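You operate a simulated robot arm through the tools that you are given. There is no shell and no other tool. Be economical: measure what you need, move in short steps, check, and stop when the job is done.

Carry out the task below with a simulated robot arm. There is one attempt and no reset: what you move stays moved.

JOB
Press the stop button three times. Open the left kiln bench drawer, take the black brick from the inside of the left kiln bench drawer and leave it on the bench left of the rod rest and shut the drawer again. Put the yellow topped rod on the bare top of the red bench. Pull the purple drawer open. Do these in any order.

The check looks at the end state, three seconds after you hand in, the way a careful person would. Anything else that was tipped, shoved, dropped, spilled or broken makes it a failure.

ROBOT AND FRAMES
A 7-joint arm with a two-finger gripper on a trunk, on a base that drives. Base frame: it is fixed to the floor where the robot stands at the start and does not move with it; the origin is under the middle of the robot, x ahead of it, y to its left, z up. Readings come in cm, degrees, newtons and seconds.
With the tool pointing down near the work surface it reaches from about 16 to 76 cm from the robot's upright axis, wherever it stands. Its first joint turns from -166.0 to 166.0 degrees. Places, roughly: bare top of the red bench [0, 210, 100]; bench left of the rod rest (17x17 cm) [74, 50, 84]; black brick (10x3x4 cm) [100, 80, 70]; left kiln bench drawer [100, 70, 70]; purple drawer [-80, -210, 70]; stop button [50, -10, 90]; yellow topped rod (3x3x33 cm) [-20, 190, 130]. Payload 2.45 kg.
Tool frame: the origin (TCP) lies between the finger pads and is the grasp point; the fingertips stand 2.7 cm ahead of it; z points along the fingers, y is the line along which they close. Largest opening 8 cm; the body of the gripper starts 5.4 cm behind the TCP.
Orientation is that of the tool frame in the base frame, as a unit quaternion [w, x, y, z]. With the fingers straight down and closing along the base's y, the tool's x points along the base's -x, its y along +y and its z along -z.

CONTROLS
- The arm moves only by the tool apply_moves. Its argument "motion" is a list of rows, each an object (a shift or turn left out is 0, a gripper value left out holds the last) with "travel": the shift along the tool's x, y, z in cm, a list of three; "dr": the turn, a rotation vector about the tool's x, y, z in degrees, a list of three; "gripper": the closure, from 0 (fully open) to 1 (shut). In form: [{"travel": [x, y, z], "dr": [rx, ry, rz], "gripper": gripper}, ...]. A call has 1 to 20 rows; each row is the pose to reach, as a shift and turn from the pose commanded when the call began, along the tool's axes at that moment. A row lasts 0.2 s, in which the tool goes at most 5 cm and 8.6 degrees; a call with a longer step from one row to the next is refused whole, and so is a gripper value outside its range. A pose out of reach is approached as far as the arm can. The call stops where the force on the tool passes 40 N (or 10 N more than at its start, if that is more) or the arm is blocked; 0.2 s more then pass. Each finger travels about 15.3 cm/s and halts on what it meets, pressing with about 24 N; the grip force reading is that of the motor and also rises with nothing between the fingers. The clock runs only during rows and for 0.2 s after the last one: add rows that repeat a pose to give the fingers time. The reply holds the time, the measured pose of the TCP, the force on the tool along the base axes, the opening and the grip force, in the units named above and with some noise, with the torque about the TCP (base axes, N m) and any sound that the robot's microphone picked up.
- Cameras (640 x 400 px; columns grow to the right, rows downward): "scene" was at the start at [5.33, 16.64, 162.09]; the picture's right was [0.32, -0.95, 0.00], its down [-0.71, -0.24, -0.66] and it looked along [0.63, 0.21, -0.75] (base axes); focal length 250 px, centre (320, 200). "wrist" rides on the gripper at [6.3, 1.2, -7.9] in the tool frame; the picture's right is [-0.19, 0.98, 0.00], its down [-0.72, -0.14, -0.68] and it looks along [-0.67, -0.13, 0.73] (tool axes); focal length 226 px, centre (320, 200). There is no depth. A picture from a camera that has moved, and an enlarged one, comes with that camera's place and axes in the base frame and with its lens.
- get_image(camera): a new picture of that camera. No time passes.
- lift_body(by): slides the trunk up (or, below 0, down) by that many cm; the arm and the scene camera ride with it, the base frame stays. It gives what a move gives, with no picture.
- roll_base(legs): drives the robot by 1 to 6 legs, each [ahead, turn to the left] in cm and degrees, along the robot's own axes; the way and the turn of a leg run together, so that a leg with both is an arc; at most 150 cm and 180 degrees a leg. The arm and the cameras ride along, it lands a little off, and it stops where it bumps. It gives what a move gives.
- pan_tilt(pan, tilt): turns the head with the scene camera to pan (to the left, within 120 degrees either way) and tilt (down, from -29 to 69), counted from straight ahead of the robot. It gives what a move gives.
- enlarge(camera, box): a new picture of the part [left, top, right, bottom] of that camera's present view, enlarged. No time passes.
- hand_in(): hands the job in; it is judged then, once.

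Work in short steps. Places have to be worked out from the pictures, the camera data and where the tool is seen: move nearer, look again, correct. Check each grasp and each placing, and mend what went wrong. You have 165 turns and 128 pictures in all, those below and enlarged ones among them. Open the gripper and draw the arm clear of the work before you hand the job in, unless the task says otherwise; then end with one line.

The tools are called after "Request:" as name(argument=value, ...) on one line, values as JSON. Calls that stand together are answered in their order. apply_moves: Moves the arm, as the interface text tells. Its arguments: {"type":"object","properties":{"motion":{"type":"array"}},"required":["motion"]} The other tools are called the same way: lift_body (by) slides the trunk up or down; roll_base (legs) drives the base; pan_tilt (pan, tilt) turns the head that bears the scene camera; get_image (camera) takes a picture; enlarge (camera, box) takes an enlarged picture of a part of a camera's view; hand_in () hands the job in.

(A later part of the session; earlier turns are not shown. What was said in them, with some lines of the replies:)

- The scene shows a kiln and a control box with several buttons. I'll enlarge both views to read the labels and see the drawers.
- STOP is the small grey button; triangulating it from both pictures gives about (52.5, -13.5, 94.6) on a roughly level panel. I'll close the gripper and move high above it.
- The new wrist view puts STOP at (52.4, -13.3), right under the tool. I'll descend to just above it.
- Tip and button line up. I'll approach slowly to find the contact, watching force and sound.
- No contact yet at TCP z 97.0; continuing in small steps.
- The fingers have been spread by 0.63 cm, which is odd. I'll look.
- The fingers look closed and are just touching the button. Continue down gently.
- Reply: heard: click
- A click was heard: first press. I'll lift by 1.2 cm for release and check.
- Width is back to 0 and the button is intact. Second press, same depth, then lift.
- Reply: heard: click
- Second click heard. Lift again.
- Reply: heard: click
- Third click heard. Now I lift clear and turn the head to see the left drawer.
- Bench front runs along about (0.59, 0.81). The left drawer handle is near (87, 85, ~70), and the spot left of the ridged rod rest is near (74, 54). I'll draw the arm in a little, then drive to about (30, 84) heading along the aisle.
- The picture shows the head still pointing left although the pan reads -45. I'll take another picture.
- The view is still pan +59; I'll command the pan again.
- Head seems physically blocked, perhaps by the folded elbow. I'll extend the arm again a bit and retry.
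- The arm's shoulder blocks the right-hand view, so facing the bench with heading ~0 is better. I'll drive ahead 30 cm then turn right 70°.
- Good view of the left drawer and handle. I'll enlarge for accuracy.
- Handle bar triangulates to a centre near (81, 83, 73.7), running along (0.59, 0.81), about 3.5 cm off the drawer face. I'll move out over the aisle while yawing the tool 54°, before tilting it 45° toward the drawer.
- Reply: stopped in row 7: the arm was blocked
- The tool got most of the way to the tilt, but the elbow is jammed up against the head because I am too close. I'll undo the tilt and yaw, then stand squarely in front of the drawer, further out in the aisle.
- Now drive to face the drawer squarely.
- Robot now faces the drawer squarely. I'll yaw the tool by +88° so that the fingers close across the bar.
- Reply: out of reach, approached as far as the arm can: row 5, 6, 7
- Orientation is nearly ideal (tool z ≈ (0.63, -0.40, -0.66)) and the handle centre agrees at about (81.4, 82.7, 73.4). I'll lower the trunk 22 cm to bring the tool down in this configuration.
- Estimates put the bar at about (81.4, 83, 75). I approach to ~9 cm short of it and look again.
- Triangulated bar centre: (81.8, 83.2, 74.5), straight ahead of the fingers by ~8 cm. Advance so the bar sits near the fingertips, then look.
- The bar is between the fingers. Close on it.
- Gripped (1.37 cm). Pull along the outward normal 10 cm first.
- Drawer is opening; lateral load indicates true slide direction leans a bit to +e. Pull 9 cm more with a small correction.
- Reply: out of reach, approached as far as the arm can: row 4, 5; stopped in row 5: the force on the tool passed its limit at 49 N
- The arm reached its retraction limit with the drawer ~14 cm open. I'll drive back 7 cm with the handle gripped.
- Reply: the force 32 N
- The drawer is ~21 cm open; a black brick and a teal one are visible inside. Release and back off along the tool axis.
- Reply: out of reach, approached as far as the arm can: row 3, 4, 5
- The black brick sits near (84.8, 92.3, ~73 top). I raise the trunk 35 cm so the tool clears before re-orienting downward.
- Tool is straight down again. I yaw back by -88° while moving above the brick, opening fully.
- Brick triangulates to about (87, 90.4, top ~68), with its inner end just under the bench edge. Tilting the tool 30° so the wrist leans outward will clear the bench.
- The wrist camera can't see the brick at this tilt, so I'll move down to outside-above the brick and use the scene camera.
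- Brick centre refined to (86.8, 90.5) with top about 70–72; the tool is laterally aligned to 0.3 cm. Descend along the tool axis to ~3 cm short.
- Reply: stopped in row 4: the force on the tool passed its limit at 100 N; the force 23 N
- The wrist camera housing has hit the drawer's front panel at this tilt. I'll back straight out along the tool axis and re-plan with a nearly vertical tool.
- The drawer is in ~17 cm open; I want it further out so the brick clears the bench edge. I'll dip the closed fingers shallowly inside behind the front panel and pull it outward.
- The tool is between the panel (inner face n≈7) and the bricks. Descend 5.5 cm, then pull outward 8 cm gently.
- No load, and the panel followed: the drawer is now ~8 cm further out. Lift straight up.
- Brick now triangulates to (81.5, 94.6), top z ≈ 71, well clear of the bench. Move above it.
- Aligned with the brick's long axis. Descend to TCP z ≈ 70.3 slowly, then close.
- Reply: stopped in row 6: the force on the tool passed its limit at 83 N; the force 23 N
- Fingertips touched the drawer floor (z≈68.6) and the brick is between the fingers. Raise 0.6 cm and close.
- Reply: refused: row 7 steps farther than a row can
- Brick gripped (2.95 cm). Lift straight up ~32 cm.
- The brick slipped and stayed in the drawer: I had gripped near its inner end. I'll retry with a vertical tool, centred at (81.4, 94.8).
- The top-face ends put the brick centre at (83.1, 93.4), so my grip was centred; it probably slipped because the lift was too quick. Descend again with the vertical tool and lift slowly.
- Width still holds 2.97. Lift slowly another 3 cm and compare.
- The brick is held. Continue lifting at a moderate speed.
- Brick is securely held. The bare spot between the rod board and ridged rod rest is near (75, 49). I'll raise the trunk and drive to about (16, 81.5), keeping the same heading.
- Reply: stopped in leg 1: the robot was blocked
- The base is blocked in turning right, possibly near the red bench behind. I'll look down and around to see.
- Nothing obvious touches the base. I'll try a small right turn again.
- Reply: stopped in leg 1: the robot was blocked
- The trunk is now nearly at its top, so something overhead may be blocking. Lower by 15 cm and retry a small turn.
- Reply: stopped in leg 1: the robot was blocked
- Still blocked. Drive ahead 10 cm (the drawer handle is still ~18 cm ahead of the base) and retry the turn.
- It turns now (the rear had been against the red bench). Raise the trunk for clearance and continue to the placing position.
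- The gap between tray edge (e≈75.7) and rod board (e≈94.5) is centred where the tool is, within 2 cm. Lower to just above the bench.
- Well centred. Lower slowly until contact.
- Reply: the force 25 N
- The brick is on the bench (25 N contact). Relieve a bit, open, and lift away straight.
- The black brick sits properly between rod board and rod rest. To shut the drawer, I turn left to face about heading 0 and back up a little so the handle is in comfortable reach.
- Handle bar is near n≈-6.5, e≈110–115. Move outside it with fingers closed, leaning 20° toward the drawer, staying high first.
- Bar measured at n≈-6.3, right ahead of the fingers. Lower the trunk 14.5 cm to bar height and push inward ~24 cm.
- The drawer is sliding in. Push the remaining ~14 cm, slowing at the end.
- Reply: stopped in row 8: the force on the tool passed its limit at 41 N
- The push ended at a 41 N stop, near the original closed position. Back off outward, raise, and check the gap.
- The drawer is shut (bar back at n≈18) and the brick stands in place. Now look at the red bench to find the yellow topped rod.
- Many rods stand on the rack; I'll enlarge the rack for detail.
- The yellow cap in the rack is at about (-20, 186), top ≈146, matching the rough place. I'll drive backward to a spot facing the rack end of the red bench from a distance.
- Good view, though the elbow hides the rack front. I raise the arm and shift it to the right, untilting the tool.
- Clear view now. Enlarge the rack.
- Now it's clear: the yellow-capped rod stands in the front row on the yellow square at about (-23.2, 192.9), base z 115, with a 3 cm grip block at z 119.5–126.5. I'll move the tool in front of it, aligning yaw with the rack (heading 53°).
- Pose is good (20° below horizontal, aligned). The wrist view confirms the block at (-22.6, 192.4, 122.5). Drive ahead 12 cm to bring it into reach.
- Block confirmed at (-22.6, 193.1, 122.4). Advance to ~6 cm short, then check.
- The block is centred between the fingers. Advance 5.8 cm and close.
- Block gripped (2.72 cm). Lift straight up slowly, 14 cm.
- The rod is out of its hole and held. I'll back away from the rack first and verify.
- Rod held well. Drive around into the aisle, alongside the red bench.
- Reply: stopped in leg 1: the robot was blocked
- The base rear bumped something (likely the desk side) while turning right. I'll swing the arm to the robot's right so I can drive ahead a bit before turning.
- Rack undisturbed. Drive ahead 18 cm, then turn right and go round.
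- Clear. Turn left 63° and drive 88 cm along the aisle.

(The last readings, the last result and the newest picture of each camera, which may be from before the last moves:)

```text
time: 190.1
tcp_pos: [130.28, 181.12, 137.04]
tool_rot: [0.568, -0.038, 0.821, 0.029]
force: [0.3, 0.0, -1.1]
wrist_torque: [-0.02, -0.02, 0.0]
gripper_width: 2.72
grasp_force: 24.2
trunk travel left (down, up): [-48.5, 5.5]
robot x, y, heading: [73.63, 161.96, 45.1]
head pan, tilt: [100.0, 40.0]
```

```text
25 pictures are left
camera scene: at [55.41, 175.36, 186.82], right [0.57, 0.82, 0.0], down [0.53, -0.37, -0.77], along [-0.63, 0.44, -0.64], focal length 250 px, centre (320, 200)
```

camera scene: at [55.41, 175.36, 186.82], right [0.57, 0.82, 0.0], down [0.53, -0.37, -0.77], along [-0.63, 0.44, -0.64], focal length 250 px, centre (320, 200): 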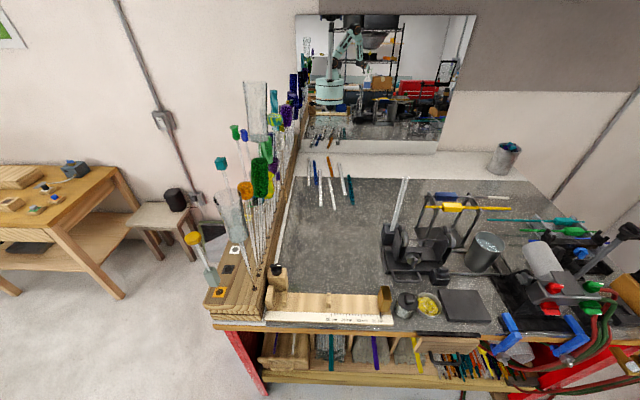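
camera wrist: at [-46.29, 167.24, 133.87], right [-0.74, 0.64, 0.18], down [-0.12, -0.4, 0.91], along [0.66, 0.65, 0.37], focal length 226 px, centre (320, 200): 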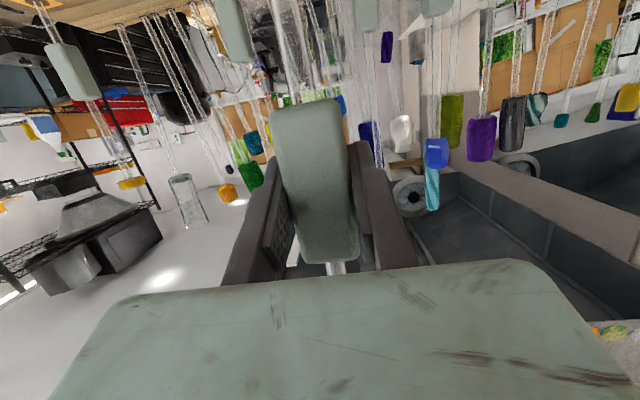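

Excellent view: the bare granite spans roughly e' 158–198, n' −117…−152. I turn the base left to face it (heading 143), then pitch the rod horizontal over the aisle.

Request:
roll_base(legs=[[0, 98]])

Request:
apply_moves(motion=[{"dr": [0, 8, 0]}, {"dr": [0, 16, 0]}, {"dr": [0, 24, 0]}, {"dr": [0, 32, 0]}, {"dr": [0, 40, 0]}, {"dr": [0, 48, 0]}, {"dr": [0, 56, 0]}, {"dr": [0, 64, 0]}, {"dr": [0, 72, 0]}, {"dr": [0, 80, 0]}, {"dr": [0, 87, 0]}, {"dr": [0, 90, 0]}, {"dr": [0, 90, 0]}])

Request:
pan_tilt(pan=5, tilt=40)

Request:
get_image(camera="scene")

```text
time: 194.8
tcp_pos: [46.52, 214.88, 137.18]
tool_rot: [-0.348, 0.648, -0.506, -0.45]
force: [0.2, 0.3, -0.6]
wrist_torque: [0.03, 0.02, -0.02]
gripper_width: 2.73
grasp_force: 23.8
trunk travel left (down, up): [-48.5, 5.5]
robot x, y, heading: [73.8, 162.33, 144.2]
head pan, tilt: [100.0, 40.0]
```

```text
time: 197.6
tcp_pos: [46.54, 214.87, 137.09]
tool_rot: [0.112, 0.776, -0.605, 0.14]
force: [0.5, -0.1, -0.9]
wrist_torque: [-0.03, 0.02, 0.01]
gripper_width: 2.72
grasp_force: 23.5
trunk travel left (down, up): [-48.5, 5.5]
robot x, y, heading: [73.61, 162.26, 143.6]
head pan, tilt: [100.0, 40.0]
```

```text
time: 199.3
tcp_pos: [46.47, 214.81, 136.95]
tool_rot: [0.111, 0.776, -0.604, 0.14]
force: [-0.3, -0.6, -0.7]
wrist_torque: [-0.07, -0.02, 0.0]
gripper_width: 2.7
grasp_force: 24.0
trunk travel left (down, up): [-48.5, 5.5]
robot x, y, heading: [73.84, 161.44, 143.8]
head pan, tilt: [5.0, 40.0]
```

```text
24 pictures are left
camera scene: at [59.73, 154.03, 186.82], right [0.52, 0.86, 0.0], down [0.55, -0.33, -0.77], along [-0.66, 0.4, -0.64], focal length 250 px, centre (320, 200)
```

scene: 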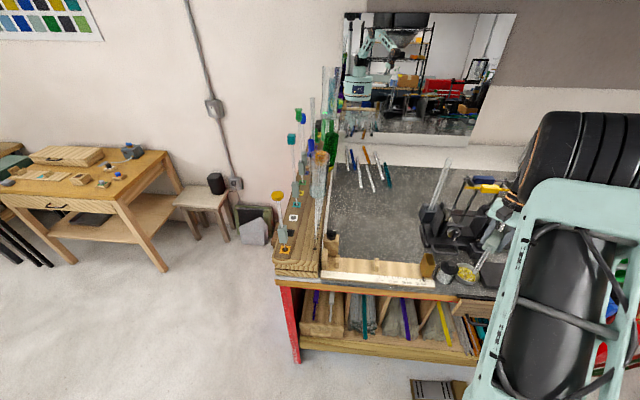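

Rod is horizontal now. Yaw −51° so it lies along the bench length, while moving sideways away from the lathe.

Request:
apply_moves(motion=[{"travel": [2.1, 2.8, 0.8], "dr": [-2.6, 0, 6.8]}, {"travel": [4.2, 5.5, 1.6], "dr": [-5.1, 0, 13.6]}, {"travel": [6.3, 8.3, 2.4], "dr": [-7.7, 0, 20.4]}, {"travel": [8.4, 11.1, 3.2], "dr": [-10.2, 0, 27.2]}, {"travel": [10.5, 13.9, 4], "dr": [-12.8, 0, 34]}, {"travel": [12.6, 16.6, 4.8], "dr": [-15.3, 0, 40.8]}, {"travel": [14.7, 19.4, 5.6], "dr": [-17.9, 0, 47.6]}, {"travel": [14.7, 19.4, 5.6], "dr": [-17.9, 0, 47.6]}])

Request:
get_image(camera="wrist")

Request:
get_image(camera="scene")

```text
time: 201.1
tcp_pos: [31.46, 195.09, 136.99]
tool_rot: [-0.162, -0.44, 0.88, -0.079]
force: [0.1, 0.5, -1.4]
wrist_torque: [-0.03, 0.03, -0.01]
gripper_width: 2.72
grasp_force: 23.9
trunk travel left (down, up): [-48.5, 5.5]
robot x, y, heading: [73.91, 162.28, 143.9]
head pan, tilt: [5.0, 40.0]
```

```text
23 pictures are left
camera wrist: at [28.96, 193.24, 146.65], right [-0.68, 0.73, -0.07], down [0.66, 0.65, 0.38], along [0.32, 0.21, -0.92], focal length 226 px, centre (320, 200)
```

wrist: 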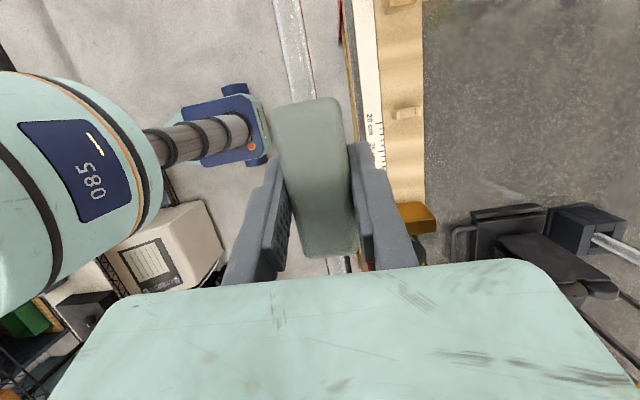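

```text
22 pictures are left
camera scene: at [59.76, 154.17, 186.82], right [0.52, 0.86, 0.0], down [0.55, -0.33, -0.77], along [-0.66, 0.4, -0.64], focal length 250 px, centre (320, 200)
```

scene: 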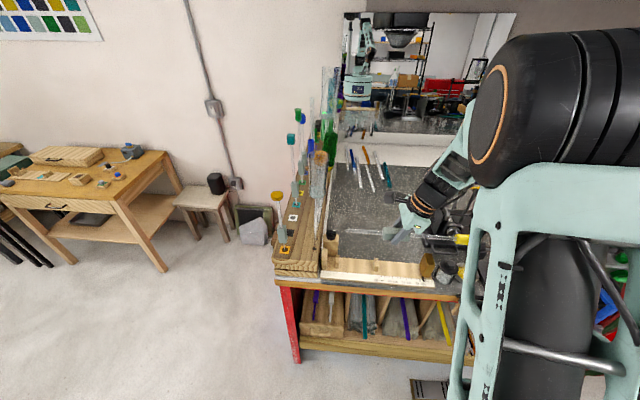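

Rod is along the bench with cap right. Shift 2.5 cm toward the rack side and drive forward 28 cm over the bench at z 137.

Request:
apply_moves(motion=[{"travel": [1.2, 0, 0.45]}, {"travel": [2.3, 0, 0.9]}])

Request:
roll_base(legs=[[28, 0]])

Request:
get_image(camera="scene")

Request:
get_image(camera="wrist")

```text
time: 201.7
tcp_pos: [30.1, 192.92, 137.01]
tool_rot: [-0.162, -0.441, 0.879, -0.079]
force: [-0.3, -0.9, -0.2]
wrist_torque: [-0.03, -0.01, 0.01]
gripper_width: 2.72
grasp_force: 23.9
trunk travel left (down, up): [-48.5, 5.5]
robot x, y, heading: [73.94, 161.49, 143.6]
head pan, tilt: [5.0, 40.0]
```

```text
time: 203.6
tcp_pos: [7.57, 209.5, 136.97]
tool_rot: [-0.161, -0.44, 0.88, -0.079]
force: [-0.1, 0.5, -1.1]
wrist_torque: [-0.07, -0.03, -0.01]
gripper_width: 2.74
grasp_force: 24.0
trunk travel left (down, up): [-48.5, 5.5]
robot x, y, heading: [51.18, 178.12, 143.8]
head pan, tilt: [5.0, 40.0]
```

```text
21 pictures are left
camera scene: at [37.16, 170.57, 186.81], right [0.52, 0.85, 0.0], down [0.55, -0.33, -0.77], along [-0.65, 0.4, -0.64], focal length 250 px, centre (320, 200)
```

scene: 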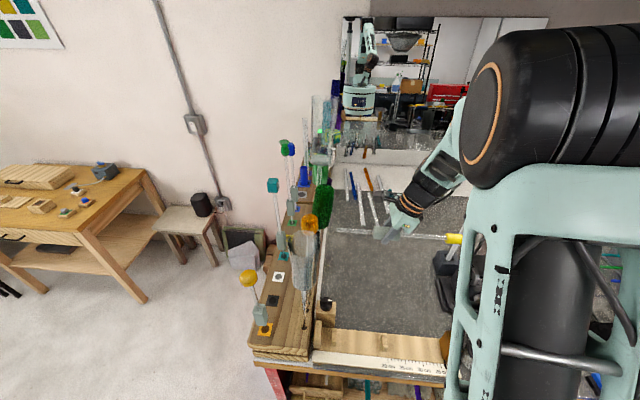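

```text
20 pictures are left
camera wrist: at [4.94, 207.65, 146.64], right [-0.68, 0.73, -0.07], down [0.66, 0.65, 0.38], along [0.32, 0.21, -0.92], focal length 226 px, centre (320, 200)
```

wrist: 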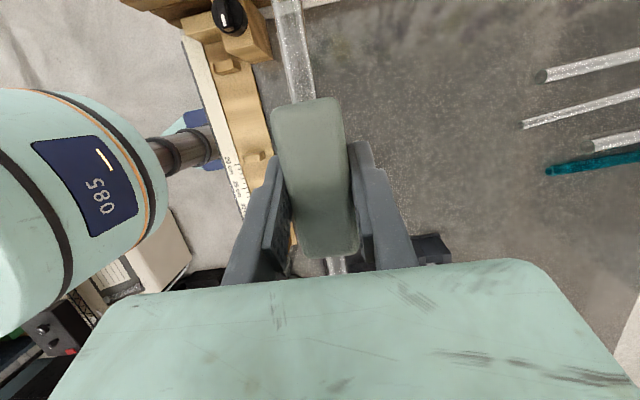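

Over the bare top now. Move 13 cm further in and descend to z ≈ 115.

Request:
apply_moves(motion=[{"travel": [0.1, 2.6, 0]}, {"travel": [0.1, 5.2, 0]}, {"travel": [0.1, 7.8, 0]}, {"travel": [0.1, 10.4, 0]}, {"travel": [0.2, 13, 0.1]}, {"travel": [-0.9, 13, 2.9]}, {"travel": [-2, 13, 5.7]}, {"travel": [-3, 13, 8.5]}, {"travel": [-4.1, 13, 11.3]}, {"travel": [-5.2, 13, 14.1]}, {"travel": [-6.2, 13, 16.9]}, {"travel": [-7.3, 13, 19.7]}, {"travel": [-7.6, 13, 20.6]}, {"travel": [-7.6, 13, 20.6]}])

Request:
get_image(camera="wrist")

Request:
get_image(camera="scene")

```text
time: 206.6
tcp_pos: [-2.8, 217.07, 115.08]
tool_rot: [-0.162, -0.44, 0.88, -0.079]
force: [0.0, 0.9, -0.9]
wrist_torque: [-0.05, 0.03, -0.03]
gripper_width: 2.73
grasp_force: 23.7
trunk travel left (down, up): [-48.5, 5.5]
robot x, y, heading: [51.33, 178.36, 143.7]
head pan, tilt: [5.0, 40.0]
```

```text
19 pictures are left
camera wrist: at [-5.55, 215.23, 124.73], right [-0.68, 0.73, -0.07], down [0.66, 0.65, 0.38], along [0.32, 0.21, -0.92], focal length 226 px, centre (320, 200)
```

wrist: 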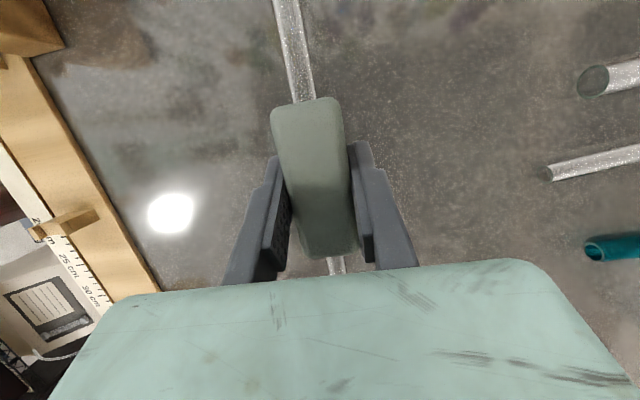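

```text
18 pictures are left
camera scene: at [37.26, 170.5, 186.82], right [0.52, 0.85, 0.0], down [0.55, -0.33, -0.77], along [-0.65, 0.4, -0.64], focal length 250 px, centre (320, 200)
```

scene: 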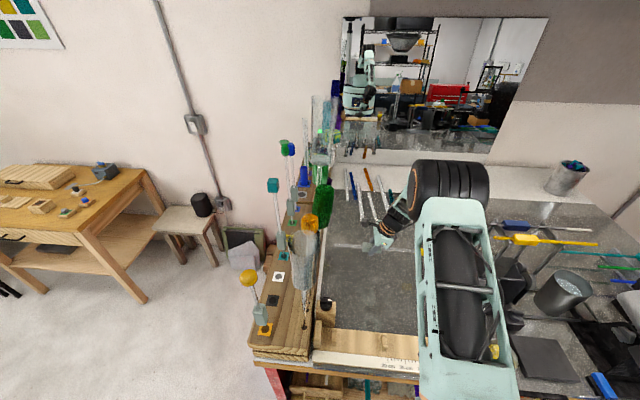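

Granite estimated at z≈104, so fingertips would touch at TCP ≈106.8. Lower to 108.5 then in small steps.

Request:
apply_moves(motion=[{"travel": [-0.7, 0, 1.9]}, {"travel": [-1.4, 0, 3.75]}, {"travel": [-2, 0, 5.2]}, {"travel": [-2.3, 0, 6.1]}, {"travel": [-2.3, 0, 6.1]}])

Request:
apply_moves(motion=[{"travel": [-0.14, 0, 0.37]}, {"travel": [-0.28, 0, 0.75]}, {"travel": [-0.43, 0, 1.12]}, {"travel": [-0.57, 0, 1.5]}])

Request:
get_image(camera="wrist")

```text
time: 207.8
tcp_pos: [-2.92, 217.11, 108.39]
tool_rot: [-0.162, -0.44, 0.88, -0.079]
force: [-0.6, -0.3, 0.4]
wrist_torque: [-0.03, 0.01, 0.04]
gripper_width: 2.74
grasp_force: 24.1
trunk travel left (down, up): [-48.5, 5.5]
robot x, y, heading: [51.49, 178.45, 143.7]
head pan, tilt: [5.0, 40.0]
```

```text
time: 208.8
tcp_pos: [-2.94, 216.98, 107.06]
tool_rot: [-0.162, -0.44, 0.879, -0.08]
force: [-0.2, 0.6, -1.1]
wrist_torque: [-0.07, 0.04, 0.0]
gripper_width: 2.73
grasp_force: 24.5
trunk travel left (down, up): [-48.5, 5.5]
robot x, y, heading: [50.97, 178.36, 143.6]
head pan, tilt: [5.0, 40.0]
```

```text
17 pictures are left
camera wrist: at [-5.61, 215.2, 116.61], right [-0.68, 0.73, -0.07], down [0.66, 0.65, 0.38], along [0.32, 0.21, -0.92], focal length 226 px, centre (320, 200)
```

wrist: 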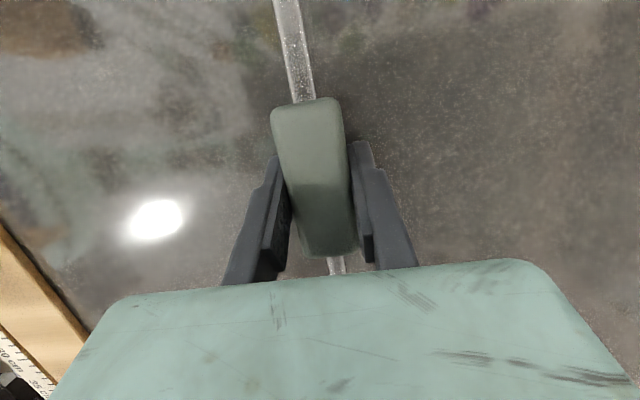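

No contact yet at 107.1. Continue in small steps.

Request:
apply_moves(motion=[{"travel": [-0.18, 0, 0.47]}, {"travel": [-0.36, 0, 0.94]}, {"travel": [-0.53, 0, 1.4]}, {"travel": [-0.71, 0, 1.87]}, {"travel": [-0.89, 0, 2.34]}])

```text
time: 209.9
tcp_pos: [-2.83, 217.04, 105.5]
tool_rot: [-0.165, -0.442, 0.879, -0.078]
force: [10.9, -5.5, 21.0]
wrist_torque: [-0.4, -0.5, 0.13]
gripper_width: 2.74
grasp_force: 24.0
trunk travel left (down, up): [-48.5, 5.5]
robot x, y, heading: [50.9, 178.39, 144.0]
head pan, tilt: [5.0, 40.0]
stopped in row 5: the force on the tool passed its limit at 46 N (the readings are from after the stop); the commanded pose is now the measured one
```

Fingertips rest on the granite (surface ≈102.7), the block is ~1.4 cm above it. Relieve the pressure and open to release, then check.

Request:
apply_moves(motion=[{"travel": [0.05, 0, -0.15]}, {"travel": [0.05, 0, -0.15], "gripper": 0.66}, {"travel": [0.05, 0, -0.15], "gripper": 0.64}, {"travel": [0.05, 0, -0.15], "gripper": 0.6}, {"travel": [0.05, 0, -0.15], "gripper": 0.5}, {"travel": [0.05, 0, -0.15], "gripper": 0.4}, {"travel": [0.05, 0, -0.15], "gripper": 0.4}])

Request:
get_image(camera="wrist")

```text
time: 211.6
tcp_pos: [-3.22, 217.34, 105.54]
tool_rot: [-0.164, -0.441, 0.879, -0.076]
force: [1.5, 7.2, 32.8]
wrist_torque: [-0.21, -0.48, 0.02]
gripper_width: 3.19
grasp_force: 0.1
trunk travel left (down, up): [-48.5, 5.5]
robot x, y, heading: [51.37, 178.38, 143.4]
head pan, tilt: [5.0, 40.0]
```

```text
16 pictures are left
camera wrist: at [-5.67, 215.42, 115.22], right [-0.68, 0.73, -0.06], down [0.67, 0.64, 0.38], along [0.31, 0.22, -0.92], focal length 226 px, centre (320, 200)
```

wrist: 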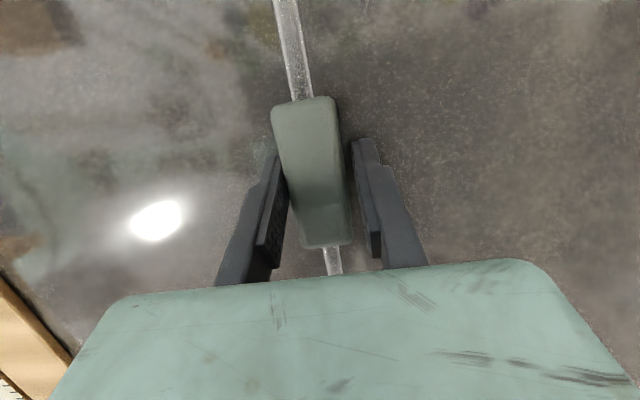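

The rod has dropped onto the surface; the fingers are still pressed against the granite. Raise gently 0.5 cm while the fingers open, then up along the tool axis.

Request:
apply_moves(motion=[{"travel": [0.1, 0, -0.3]}, {"travel": [0.2, 0, -0.5], "gripper": 0.35}, {"travel": [0.2, 0, -0.5], "gripper": 0.35}, {"travel": [0.2, 0, -0.5], "gripper": 0.35}, {"travel": [0.2, 0, -0.5], "gripper": 0.35}])

Request:
get_image(camera="wrist")

```text
time: 212.8
tcp_pos: [-3.15, 217.33, 105.84]
tool_rot: [-0.165, -0.44, 0.879, -0.078]
force: [-4.1, 8.8, 10.9]
wrist_torque: [0.04, -0.09, 0.1]
gripper_width: 4.15
grasp_force: 0.0
trunk travel left (down, up): [-48.5, 5.5]
robot x, y, heading: [51.38, 178.38, 143.7]
head pan, tilt: [5.0, 40.0]
```

```text
15 pictures are left
camera wrist: at [-5.78, 215.47, 115.49], right [-0.68, 0.73, -0.06], down [0.66, 0.64, 0.38], along [0.32, 0.22, -0.92], focal length 226 px, centre (320, 200)
```

wrist: 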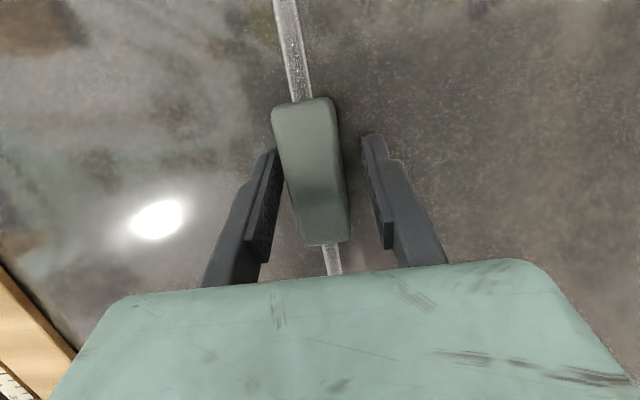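

Block is free between open fingers. Raise straight up.

Request:
apply_moves(motion=[{"travel": [0.2, 0, -0.5]}, {"travel": [0.5, 0, -1.4]}, {"travel": [1.1, 0, -2.8]}, {"travel": [2, 0, -5.2]}, {"travel": [3.5, 0, -9]}, {"travel": [5, 0, -13]}, {"travel": [6.5, 0, -17]}, {"travel": [8, 0, -21]}, {"travel": [9.5, 0, -25]}, {"travel": [11, 0, -29]}])

Request:
get_image(camera="wrist")

```text
time: 214.9
tcp_pos: [-2.77, 217.09, 136.98]
tool_rot: [-0.163, -0.44, 0.88, -0.077]
force: [0.4, 1.3, -0.7]
wrist_torque: [0.0, 0.02, -0.01]
gripper_width: 5.21
grasp_force: 0.2
trunk travel left (down, up): [-48.5, 5.5]
robot x, y, heading: [51.61, 178.4, 143.7]
head pan, tilt: [5.0, 40.0]
```

```text
14 pictures are left
camera wrist: at [-5.34, 215.23, 146.63], right [-0.68, 0.73, -0.06], down [0.66, 0.64, 0.38], along [0.32, 0.22, -0.92], focal length 226 px, centre (320, 200)
```

wrist: 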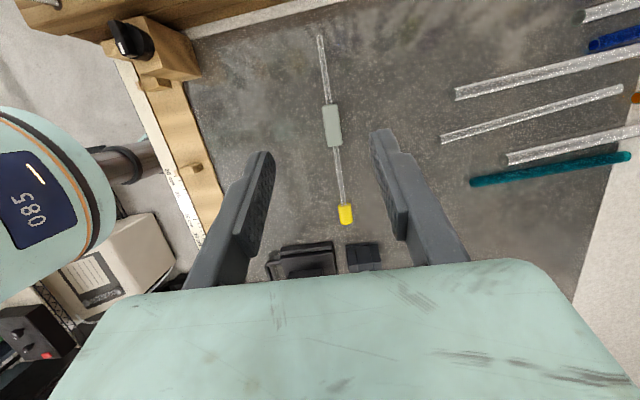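

The rod lies cleanly on the bare granite, touching nothing else. Now raise and retract the arm a little, then back out into the aisle.

Request:
apply_moves(motion=[{"travel": [0.9, -2, -2.4], "dr": [0, -5, 0], "gripper": 0.5}, {"travel": [1.8, -4, -4.7], "dr": [0, -10, 0]}, {"travel": [2.7, -6, -7], "dr": [0, -15, 0]}, {"travel": [3.55, -8, -9.4], "dr": [0, -20, 0]}, {"travel": [3.55, -8, -9.4], "dr": [0, -20, 0]}])

Request:
roll_base(legs=[[-27, 0], [0, 88], [90, 0]])

```text
time: 216.2
tcp_pos: [3.57, 212.54, 146.72]
tool_rot: [-0.009, -0.447, 0.895, 0.0]
force: [-0.8, -0.3, 0.1]
wrist_torque: [-0.01, 0.01, 0.02]
gripper_width: 4.01
grasp_force: 0.0
trunk travel left (down, up): [-48.5, 5.5]
robot x, y, heading: [51.04, 178.44, 143.7]
head pan, tilt: [5.0, 40.0]
```

```text
time: 219.3
tcp_pos: [18.6, 184.03, 146.92]
tool_rot: [-0.002, -0.554, 0.833, 0.001]
force: [17.1, 15.6, 3.1]
wrist_torque: [-1.17, 1.73, -0.62]
gripper_width: 3.99
grasp_force: 0.1
trunk travel left (down, up): [-48.5, 5.5]
robot x, y, heading: [72.63, 163.02, 159.5]
head pan, tilt: [5.0, 40.0]
stopped in leg 2: the force on the tool passed its limit at 146 N (the readings are from after the stop); the commanded pose is now the measured one
```

The gripper bumped a tall leaning glass piece at the rack end while turning. I'll look right away.

Request:
get_image(camera="scene")

Request:
get_image(camera="wrist")

```text
13 pictures are left
camera scene: at [61.66, 151.49, 186.85], right [0.27, 0.96, 0.0], down [0.62, -0.17, -0.77], along [-0.74, 0.2, -0.64], focal length 250 px, centre (320, 200)
```

scene: 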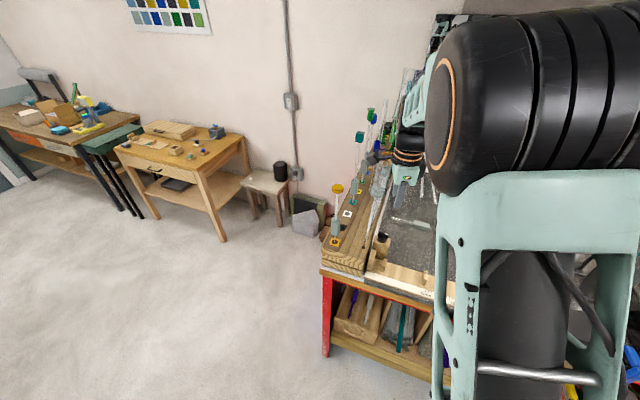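

```text
12 pictures are left
camera wrist: at [15.18, 178.57, 154.85], right [-0.83, 0.56, 0.0], down [0.41, 0.61, 0.68], along [0.38, 0.57, -0.73], focal length 226 px, centre (320, 200)
```

wrist: 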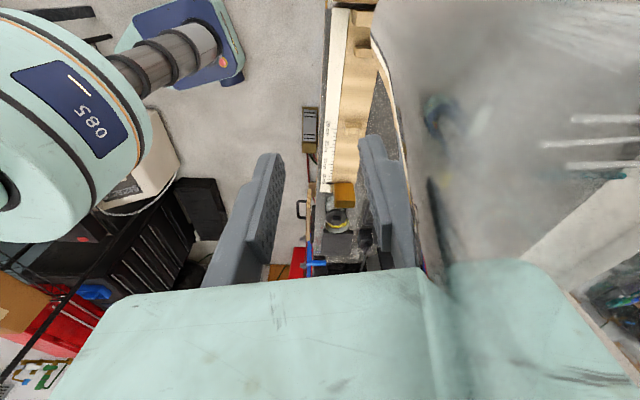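

The wrist camera housing is against a clear glass piece. I reverse the turn to separate, then turn the other way (right), as that sweep was free before.

Request:
roll_base(legs=[[0, -16]])

Request:
get_image(camera="scene")

```text
time: 220.2
tcp_pos: [19.42, 186.11, 146.59]
tool_rot: [-0.001, -0.538, 0.843, -0.005]
force: [1.5, -3.3, 0.1]
wrist_torque: [0.35, 0.11, 0.36]
gripper_width: 3.99
grasp_force: 0.1
trunk travel left (down, up): [-48.5, 5.5]
robot x, y, heading: [72.94, 162.72, 155.7]
head pan, tilt: [5.0, 40.0]
stopped in leg 1: the force on the tool passed its limit at 56 N (the readings are from after the stop); the commanded pose is now the measured one
```

```text
11 pictures are left
camera scene: at [60.68, 152.07, 186.82], right [0.32, 0.95, 0.0], down [0.61, -0.21, -0.77], along [-0.72, 0.25, -0.64], focal length 250 px, centre (320, 200)
```

scene: 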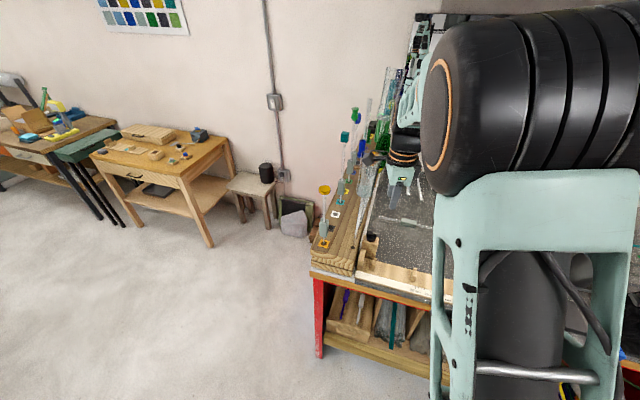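

Still catching on the way back, so I lift straight up to clear the tall glass.

Request:
apply_moves(motion=[{"travel": [0, 0, -2]}, {"travel": [0, 0, -5]}, {"travel": [0, 0, -8]}, {"travel": [0, 0, -11]}, {"travel": [0, 0, -14]}, {"travel": [0, 0, -17]}])

Request:
get_image(camera="wrist")

```text
time: 221.6
tcp_pos: [19.38, 186.29, 163.46]
tool_rot: [-0.001, -0.538, 0.843, -0.005]
force: [-0.7, -0.2, 0.8]
wrist_torque: [-0.07, 0.0, 0.0]
gripper_width: 3.99
grasp_force: 0.0
trunk travel left (down, up): [-48.5, 5.5]
robot x, y, heading: [72.59, 163.0, 155.9]
head pan, tilt: [5.0, 40.0]
```

```text
10 pictures are left
camera wrist: at [15.66, 181.02, 171.45], right [-0.81, 0.59, -0.01], down [0.43, 0.6, 0.68], along [0.4, 0.54, -0.74], focal length 226 px, centre (320, 200)
```

wrist: 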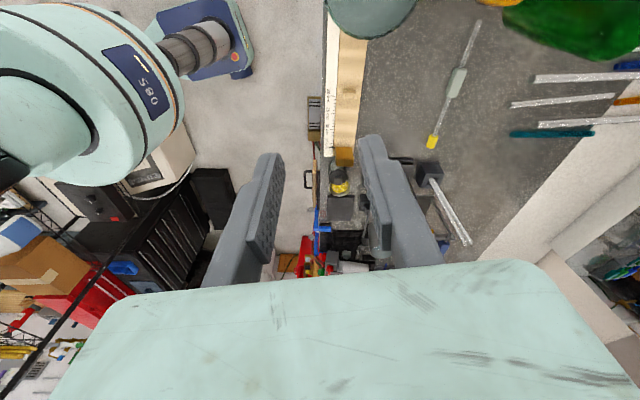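

Clear now, and the yellow rod is undisturbed. Turn right to the aisle heading and back down the aisle.

Request:
roll_base(legs=[[0, -103], [-100, 0]])

Request:
pan_tilt(pan=50, tilt=30)

Request:
get_image(camera="scene")

```text
time: 231.4
tcp_pos: [45.83, 129.11, 163.48]
tool_rot: [-0.004, 0.342, 0.94, -0.002]
force: [-1.0, 0.1, 0.1]
wrist_torque: [0.0, 0.0, 0.04]
gripper_width: 3.98
grasp_force: 0.2
trunk travel left (down, up): [-48.5, 5.5]
robot x, y, heading: [9.32, 83.39, 50.8]
head pan, tilt: [5.0, 40.0]
```

```text
time: 232.5
tcp_pos: [45.78, 129.11, 163.53]
tool_rot: [-0.004, 0.342, 0.94, -0.003]
force: [0.9, 0.1, -0.1]
wrist_torque: [0.02, 0.0, 0.0]
gripper_width: 4.0
grasp_force: 0.1
trunk travel left (down, up): [-48.5, 5.5]
robot x, y, heading: [9.34, 83.95, 50.7]
head pan, tilt: [50.0, 30.0]
```

```text
9 pictures are left
camera scene: at [-4.63, 99.94, 188.35], right [0.98, 0.19, 0.0], down [0.09, -0.49, -0.87], along [-0.16, 0.85, -0.5], focal length 250 px, centre (320, 200)
```

scene: 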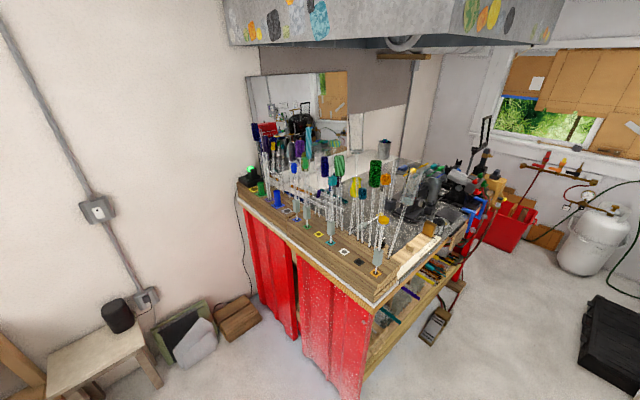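

The rack is fully intact. Next the purple drawer: turn toward (-80, -210) and advance to about the starting area, then look.

Request:
roll_base(legs=[[0, -157], [75, 0]])

Request:
pan_tilt(pan=8, tilt=32)

Request:
get_image(camera="scene")

```text
time: 243.2
tcp_pos: [-32.0, -42.99, 163.44]
tool_rot: [-0.002, 0.986, -0.166, 0.004]
force: [0.2, -0.1, -0.8]
wrist_torque: [-0.01, -0.02, -0.02]
gripper_width: 4.02
grasp_force: 0.1
trunk travel left (down, up): [-48.5, 5.5]
robot x, y, heading: [-14.26, 12.6, -108.3]
head pan, tilt: [50.0, 30.0]
```

```text
time: 244.3
tcp_pos: [-31.95, -43.03, 163.34]
tool_rot: [-0.003, 0.986, -0.165, 0.004]
force: [-0.2, 0.5, 0.3]
wrist_torque: [0.01, -0.04, -0.01]
gripper_width: 4.01
grasp_force: 0.1
trunk travel left (down, up): [-48.5, 5.5]
robot x, y, heading: [-13.78, 12.7, -108.5]
head pan, tilt: [8.0, 32.0]
```

```text
8 pictures are left
camera scene: at [-1.84, 1.22, 188.04], right [-0.98, 0.18, 0.0], down [0.1, 0.52, -0.85], along [-0.15, -0.83, -0.53], focal length 250 px, centre (320, 200)
```

scene: 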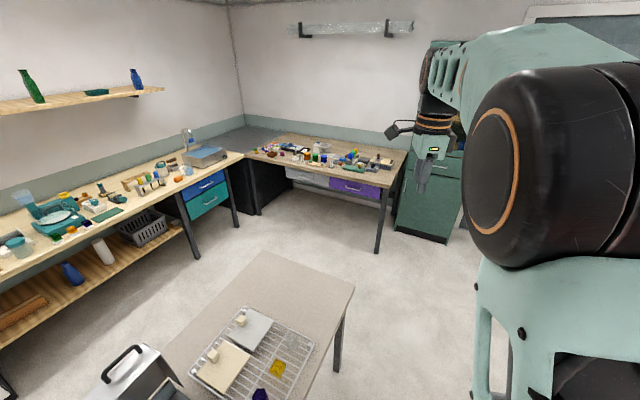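

The purple drawer is on the desk ahead, handle near (-69, -199), facing +e'. I'll drive around the kiln bench's end to stand ~62 cm in front of it.

Request:
roll_base(legs=[[0, -18.7], [130, 0], [0, 82.5], [84, 0], [0, -82.5]])

Request:
pan_tilt(pan=5, tilt=50)

Request:
get_image(camera="scene")

```text
time: 263.2
tcp_pos: [-68.21, -196.28, 163.44]
tool_rot: [-0.002, 0.944, -0.33, 0.005]
force: [0.1, 0.4, 0.5]
wrist_torque: [-0.04, -0.04, -0.01]
gripper_width: 4.02
grasp_force: 0.0
trunk travel left (down, up): [-48.5, 5.5]
robot x, y, heading: [-32.68, -150.01, -128.0]
head pan, tilt: [8.0, 32.0]
```

```text
time: 264.0
tcp_pos: [-68.27, -196.34, 163.5]
tool_rot: [-0.002, 0.944, -0.331, 0.004]
force: [0.6, -0.2, 0.2]
wrist_torque: [0.0, -0.02, 0.0]
gripper_width: 4.02
grasp_force: 0.1
trunk travel left (down, up): [-48.5, 5.5]
robot x, y, heading: [-32.6, -150.14, -127.8]
head pan, tilt: [5.0, 50.0]
```

```text
7 pictures are left
camera scene: at [-24.89, -163.35, 185.4], right [-0.84, 0.54, 0.0], down [0.42, 0.64, -0.64], along [-0.35, -0.54, -0.77], focal length 250 px, centre (320, 200)
```

scene: 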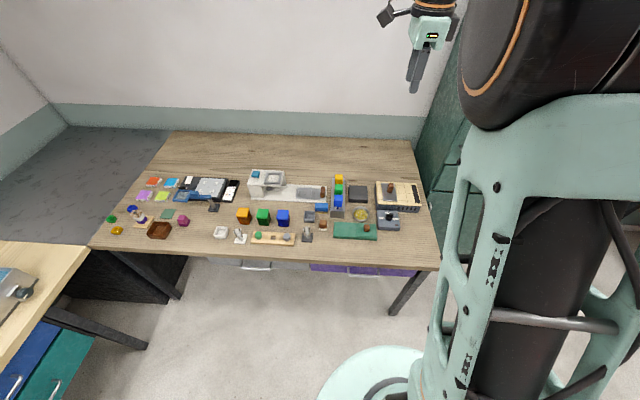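

Handle appears near (-67, -196, ~72), straight ahead; the tool yaw is already right. I back up 5 cm, lower and retract the tool, then tilt it 45° as with the first drawer.

Request:
roll_base(legs=[[-5, 0]])

Request:
apply_moves(motion=[{"travel": [0, -1.8, 4]}, {"travel": [0, -3.7, 8]}, {"travel": [0, -5.5, 12]}, {"travel": [0, -7.3, 16]}, {"travel": [0, -9.2, 20]}, {"travel": [0, -11, 24]}, {"travel": [0, -11, 24], "dr": [-7.5, 0, 0]}, {"travel": [0, -11, 24], "dr": [-15, 0, 0]}, {"travel": [0, -11, 24], "dr": [-22.5, 0, 0]}, {"travel": [0, -11, 24], "dr": [-30, 0, 0]}, {"travel": [0, -11, 24], "dr": [-37.5, 0, 0]}, {"travel": [0, -11, 24], "dr": [-45, 0, 0]}, {"travel": [0, -11, 24], "dr": [-45, 0, 0]}])

Request:
lift_body(by=-42)

Request:
get_image(camera="wrist")

```text
time: 264.9
tcp_pos: [-64.85, -192.12, 163.63]
tool_rot: [-0.001, 0.944, -0.33, 0.005]
force: [1.0, 0.2, 0.1]
wrist_torque: [-0.03, 0.03, 0.02]
gripper_width: 3.97
grasp_force: 0.1
trunk travel left (down, up): [-48.5, 5.5]
robot x, y, heading: [-29.77, -145.92, -127.8]
head pan, tilt: [5.0, 50.0]
```

```text
time: 267.7
tcp_pos: [-58.06, -183.58, 139.53]
tool_rot: [0.36, 0.873, -0.306, -0.122]
force: [0.1, -1.0, -0.4]
wrist_torque: [0.01, -0.04, 0.0]
gripper_width: 3.99
grasp_force: 0.2
trunk travel left (down, up): [-48.5, 5.5]
robot x, y, heading: [-29.89, -145.88, -127.9]
head pan, tilt: [5.0, 50.0]
```

```text
refused: -42 is not a number from -40 to 40
```

```text
6 pictures are left
camera wrist: at [-49.95, -183.86, 146.08], right [-0.59, -0.42, 0.69], down [-0.2, 0.9, 0.38], along [-0.78, 0.09, -0.62], focal length 226 px, centre (320, 200)
```

wrist: 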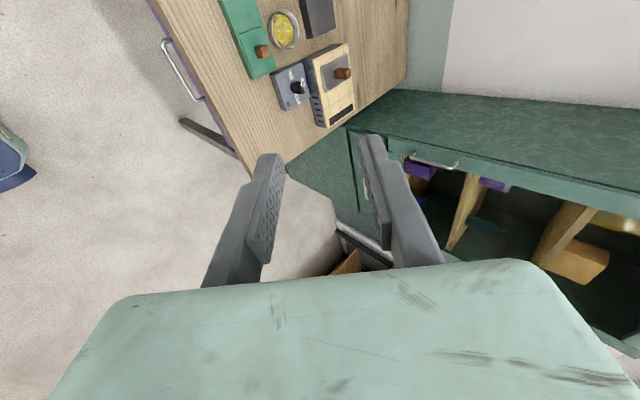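

Handle visible: about (-66.8, -193, 74). Lower the trunk 40 cm, then move to 9 cm short of the bar and look again.

Request:
lift_body(by=-40)

Request:
apply_moves(motion=[{"travel": [-0.3, -1.8, 3.6]}, {"travel": [-0.5, -3.6, 7.2]}, {"travel": [-0.8, -5.3, 10.8]}, {"travel": [-1, -7.1, 14.5]}, {"travel": [-1.2, -8.85, 18.1]}, {"travel": [-1.2, -8.85, 18.1]}])

Request:
get_image(camera="wrist")

```text
time: 271.5
tcp_pos: [-58.02, -183.58, 99.39]
tool_rot: [0.357, 0.873, -0.307, -0.122]
force: [-0.1, -0.3, 0.2]
wrist_torque: [0.0, 0.0, -0.01]
gripper_width: 3.95
grasp_force: 0.1
trunk travel left (down, up): [-8.5, 45.5]
robot x, y, heading: [-29.51, -145.81, -127.9]
head pan, tilt: [5.0, 50.0]
```

```text
time: 272.9
tcp_pos: [-62.96, -187.81, 80.18]
tool_rot: [0.359, 0.873, -0.306, -0.123]
force: [-0.6, -0.5, -0.3]
wrist_torque: [-0.02, 0.0, 0.05]
gripper_width: 3.99
grasp_force: 0.0
trunk travel left (down, up): [-8.5, 45.5]
robot x, y, heading: [-29.55, -145.41, -127.7]
head pan, tilt: [5.0, 50.0]
```

```text
5 pictures are left
camera wrist: at [-54.93, -188.22, 86.76], right [-0.59, -0.42, 0.69], down [-0.2, 0.9, 0.38], along [-0.78, 0.09, -0.62], focal length 226 px, centre (320, 200)
```

wrist: 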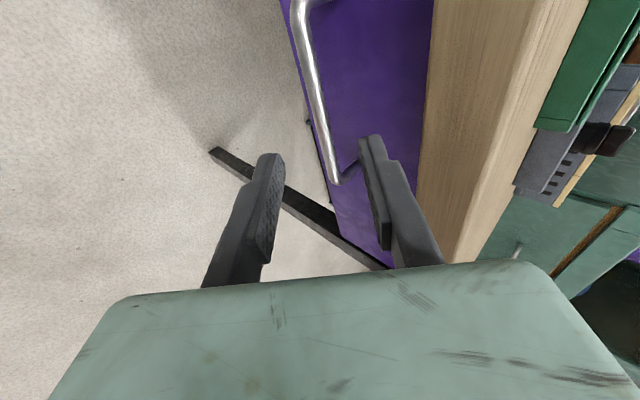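

Bar triangulates to (-67.2, -193.6, 72.1), dead ahead. Advance ~9 cm and check.

Request:
apply_moves(motion=[{"travel": [0.1, -0.2, 3]}, {"travel": [0.2, -0.4, 6]}, {"travel": [0.3, -0.5, 8]}, {"travel": [0.3, -0.5, 8.9]}])

Request:
get_image(camera="wrist")

```text
time: 273.9
tcp_pos: [-66.17, -192.84, 73.55]
tool_rot: [0.359, 0.873, -0.307, -0.122]
force: [0.0, -0.3, 0.3]
wrist_torque: [0.03, 0.0, 0.0]
gripper_width: 3.98
grasp_force: 0.1
trunk travel left (down, up): [-8.5, 45.5]
robot x, y, heading: [-29.67, -146.29, -128.0]
head pan, tilt: [5.0, 50.0]
```

```text
4 pictures are left
camera wrist: at [-58.15, -193.12, 80.18], right [-0.59, -0.42, 0.69], down [-0.2, 0.9, 0.38], along [-0.78, 0.09, -0.62], focal length 226 px, centre (320, 200)
```

wrist: 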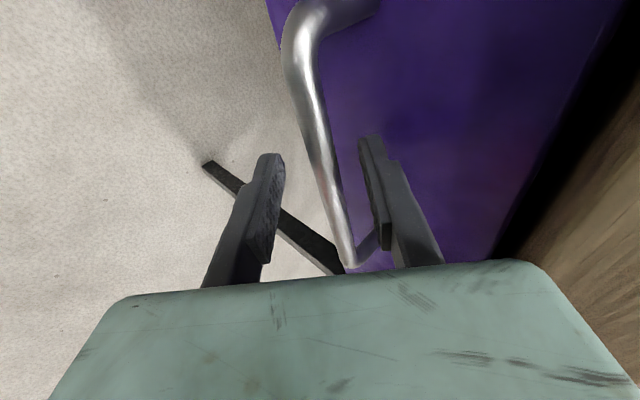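

Same view as with the first drawer: bar between the fingers. Close on it.

Request:
apply_moves(motion=[{"gripper": 1}, {"gripper": 1}, {"gripper": 1}, {"gripper": 1}])

```text
time: 274.9
tcp_pos: [-66.2, -192.67, 73.79]
tool_rot: [0.361, 0.872, -0.307, -0.122]
force: [-1.3, -1.0, 11.1]
wrist_torque: [0.26, 0.41, 0.47]
gripper_width: 1.18
grasp_force: 38.4
trunk travel left (down, up): [-8.5, 45.5]
robot x, y, heading: [-29.79, -145.96, -128.0]
head pan, tilt: [5.0, 50.0]
```

Gripped (1.18 cm). Pull outward 11 cm with the arm.

Request:
apply_moves(motion=[{"travel": [-0.05, -1.42, -1.4]}, {"travel": [-0.1, -2.84, -2.8]}, {"travel": [-0.17, -4.26, -4.2]}, {"travel": [-0.22, -5.7, -5.6]}, {"travel": [-0.28, -7.1, -7]}, {"travel": [-0.3, -7.8, -7.7]}])

Request:
roll_base(legs=[[-7, 0]])

Request:
get_image(camera="scene")

```text
time: 276.3
tcp_pos: [-59.51, -183.94, 73.63]
tool_rot: [0.361, 0.872, -0.306, -0.123]
force: [-2.8, 3.6, 36.2]
wrist_torque: [0.06, 0.29, 0.78]
gripper_width: 1.13
grasp_force: 39.1
trunk travel left (down, up): [-8.5, 45.5]
robot x, y, heading: [-29.81, -145.75, -127.8]
head pan, tilt: [5.0, 50.0]
```

```text
time: 277.0
tcp_pos: [-59.46, -183.85, 73.74]
tool_rot: [0.363, 0.872, -0.305, -0.125]
force: [0.4, 0.6, -1.4]
wrist_torque: [0.28, 0.32, 0.56]
gripper_width: 1.17
grasp_force: 38.4
trunk travel left (down, up): [-8.5, 45.5]
robot x, y, heading: [-29.36, -145.46, -127.8]
head pan, tilt: [5.0, 50.0]
stopped in leg 1: the force on the tool passed its limit at 50 N (the readings are from after the stop); the commanded pose is now the measured one
```

```text
3 pictures are left
camera scene: at [-21.5, -158.98, 145.38], right [-0.84, 0.54, 0.0], down [0.42, 0.64, -0.64], along [-0.35, -0.54, -0.77], focal length 250 px, centre (320, 200)
```

scene: 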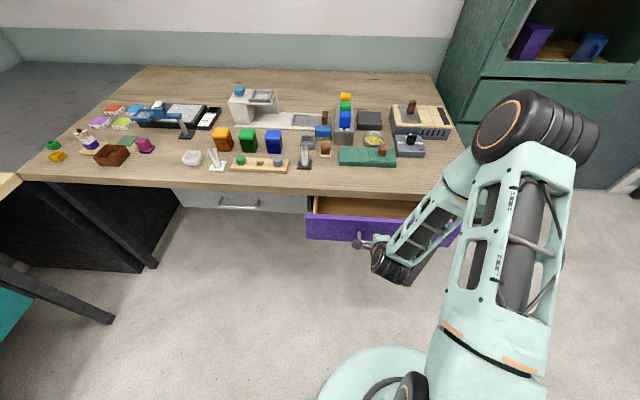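

The drawer is open ~11 cm. The preload is gone now, so I try backing the base another 6 cm.

Request:
roll_base(legs=[[-6, 0]])

```text
time: 278.2
tcp_pos: [-56.68, -180.15, 73.68]
tool_rot: [0.363, 0.872, -0.305, -0.125]
force: [1.2, 0.2, -5.9]
wrist_torque: [0.32, 0.43, 0.38]
gripper_width: 1.18
grasp_force: 38.8
trunk travel left (down, up): [-8.5, 45.5]
robot x, y, heading: [-26.5, -141.75, -127.8]
head pan, tilt: [5.0, 50.0]
stopped in leg 1: the robot was blocked; the commanded pose is now the measured one
```

Blocked behind after ~5 cm (kiln bench end). The drawer is ~16 cm open; try 3 cm more with the arm.

Request:
roll_base(legs=[[0.8, 0]])

Request:
apply_moves(motion=[{"travel": [0, -1.0, -1.0]}, {"travel": [-0.1, -2.1, -2.1]}, {"travel": [-0.15, -3, -3]}])

```text
time: 278.9
tcp_pos: [-57.13, -180.83, 73.75]
tool_rot: [0.363, 0.871, -0.305, -0.126]
force: [1.2, -0.5, -10.5]
wrist_torque: [0.22, 0.31, 0.44]
gripper_width: 1.16
grasp_force: 39.1
trunk travel left (down, up): [-8.5, 45.5]
robot x, y, heading: [-27.2, -142.54, -127.7]
head pan, tilt: [5.0, 50.0]
```

```text
time: 279.7
tcp_pos: [-54.65, -177.25, 73.7]
tool_rot: [0.362, 0.872, -0.306, -0.124]
force: [4.2, -2.6, -12.0]
wrist_torque: [0.45, 0.58, 0.14]
gripper_width: 1.18
grasp_force: 38.8
trunk travel left (down, up): [-8.5, 45.5]
robot x, y, heading: [-26.89, -142.5, -127.7]
head pan, tilt: [5.0, 50.0]
```

That worked: ~19 cm open now. Pull 4 cm more.

Request:
apply_moves(motion=[{"travel": [0, -1.0, -1.0]}, {"travel": [-0.1, -2.1, -2.1]}, {"travel": [-0.15, -3, -3]}])

```text
time: 280.5
tcp_pos: [-53.13, -175.17, 73.63]
tool_rot: [0.372, 0.868, -0.302, -0.129]
force: [-1.0, -0.9, 19.1]
wrist_torque: [0.29, 0.35, 0.49]
gripper_width: 1.13
grasp_force: 38.2
out of reach, approached as far as the arm can: row 2, 3
trunk travel left (down, up): [-8.5, 45.5]
robot x, y, heading: [-26.99, -142.2, -128.0]
head pan, tilt: [5.0, 50.0]
stopped in row 3: the force on the tool passed its limit at 54 N (the readings are from after the stop); the commanded pose is now the measured one
```

The drawer is ~22 cm open. Release with a modest opening, back the base a touch so no finger catches the bar, then lift straight up.

Request:
apply_moves(motion=[{"gripper": 0.6}, {"gripper": 0.36}, {"gripper": 0.36}, {"gripper": 0.36}])

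Request:
roll_base(legs=[[-0.8, 0]])

Request:
lift_body(by=3)

Request:
get_image(camera="wrist")

```text
time: 281.5
tcp_pos: [-53.0, -174.93, 73.53]
tool_rot: [0.37, 0.869, -0.304, -0.128]
force: [-0.5, 0.5, 0.1]
wrist_torque: [0.01, 0.0, 0.02]
gripper_width: 5.12
grasp_force: 0.2
trunk travel left (down, up): [-8.5, 45.5]
robot x, y, heading: [-26.81, -142.44, -127.8]
head pan, tilt: [5.0, 50.0]
```

```text
time: 282.3
tcp_pos: [-52.51, -174.47, 73.58]
tool_rot: [0.37, 0.869, -0.303, -0.127]
force: [0.4, -0.6, -0.1]
wrist_torque: [0.0, 0.02, 0.04]
gripper_width: 5.12
grasp_force: 0.0
trunk travel left (down, up): [-8.5, 45.5]
robot x, y, heading: [-26.46, -141.29, -128.1]
head pan, tilt: [5.0, 50.0]
```

```text
time: 283.0
tcp_pos: [-52.49, -174.52, 76.66]
tool_rot: [0.371, 0.868, -0.304, -0.128]
force: [-0.2, 0.5, 0.1]
wrist_torque: [0.0, 0.02, 0.0]
gripper_width: 5.11
grasp_force: 0.0
trunk travel left (down, up): [-11.5, 42.5]
robot x, y, heading: [-26.63, -142.09, -127.8]
head pan, tilt: [5.0, 50.0]
```

```text
2 pictures are left
camera wrist: at [-44.34, -174.69, 82.95], right [-0.58, -0.41, 0.71], down [-0.2, 0.91, 0.37], along [-0.79, 0.07, -0.6], focal length 226 px, centre (320, 200)
```

wrist: 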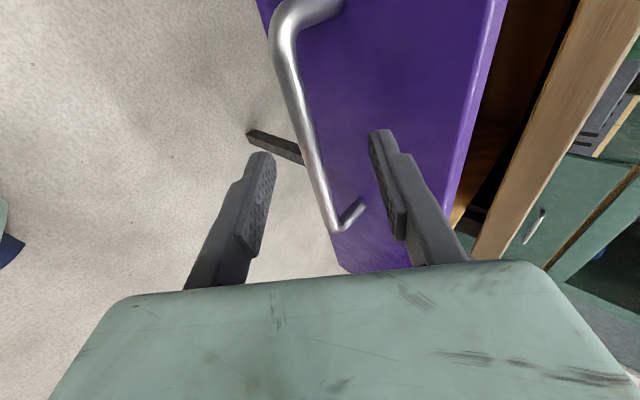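

No contact force on the way up. Continue lifting to clear, then look at the drawer.

Request:
lift_body(by=35)

Request:
get_image(camera="scene")

```text
time: 286.4
tcp_pos: [-52.51, -174.62, 111.57]
tool_rot: [0.37, 0.869, -0.304, -0.128]
force: [0.0, 0.4, 0.5]
wrist_torque: [0.0, 0.0, 0.01]
gripper_width: 5.12
grasp_force: 0.1
trunk travel left (down, up): [-46.5, 7.5]
robot x, y, heading: [-26.56, -141.49, -127.9]
head pan, tilt: [5.0, 50.0]
```

```text
1 pictures are left
camera scene: at [-18.55, -155.16, 183.39], right [-0.84, 0.54, 0.0], down [0.42, 0.64, -0.64], along [-0.35, -0.54, -0.77], focal length 250 px, centre (320, 200)
```

scene: 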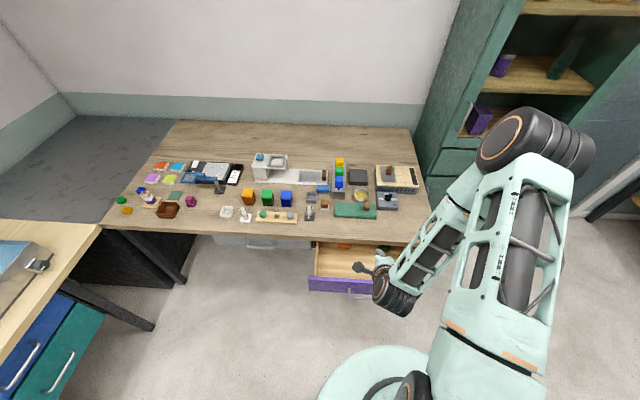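

The purple drawer stands well open and the desk is undisturbed. The stop button clicked three times, the brick is placed, the kiln drawer is shut and the rod lies on the red bench. Gripper is open and the arm is clear, so I hand in.

Request:
hand_in()

```text
The job is handed in.
```

I finished all four tasks and handed in: three stop-button clicks, black brick left of the rod rest with its drawer shut, yellow-topped rod lying on the red bench, and purple drawer about 22 cm open. On the way, the gripper knocked a tall glass piece in the red bench rod rack hard (146 N), but a picture afterwards showed nothing out of place. The robot's base also bumped something twice without visible effect, probably the desk near the red bench and the end of the kiln bench.
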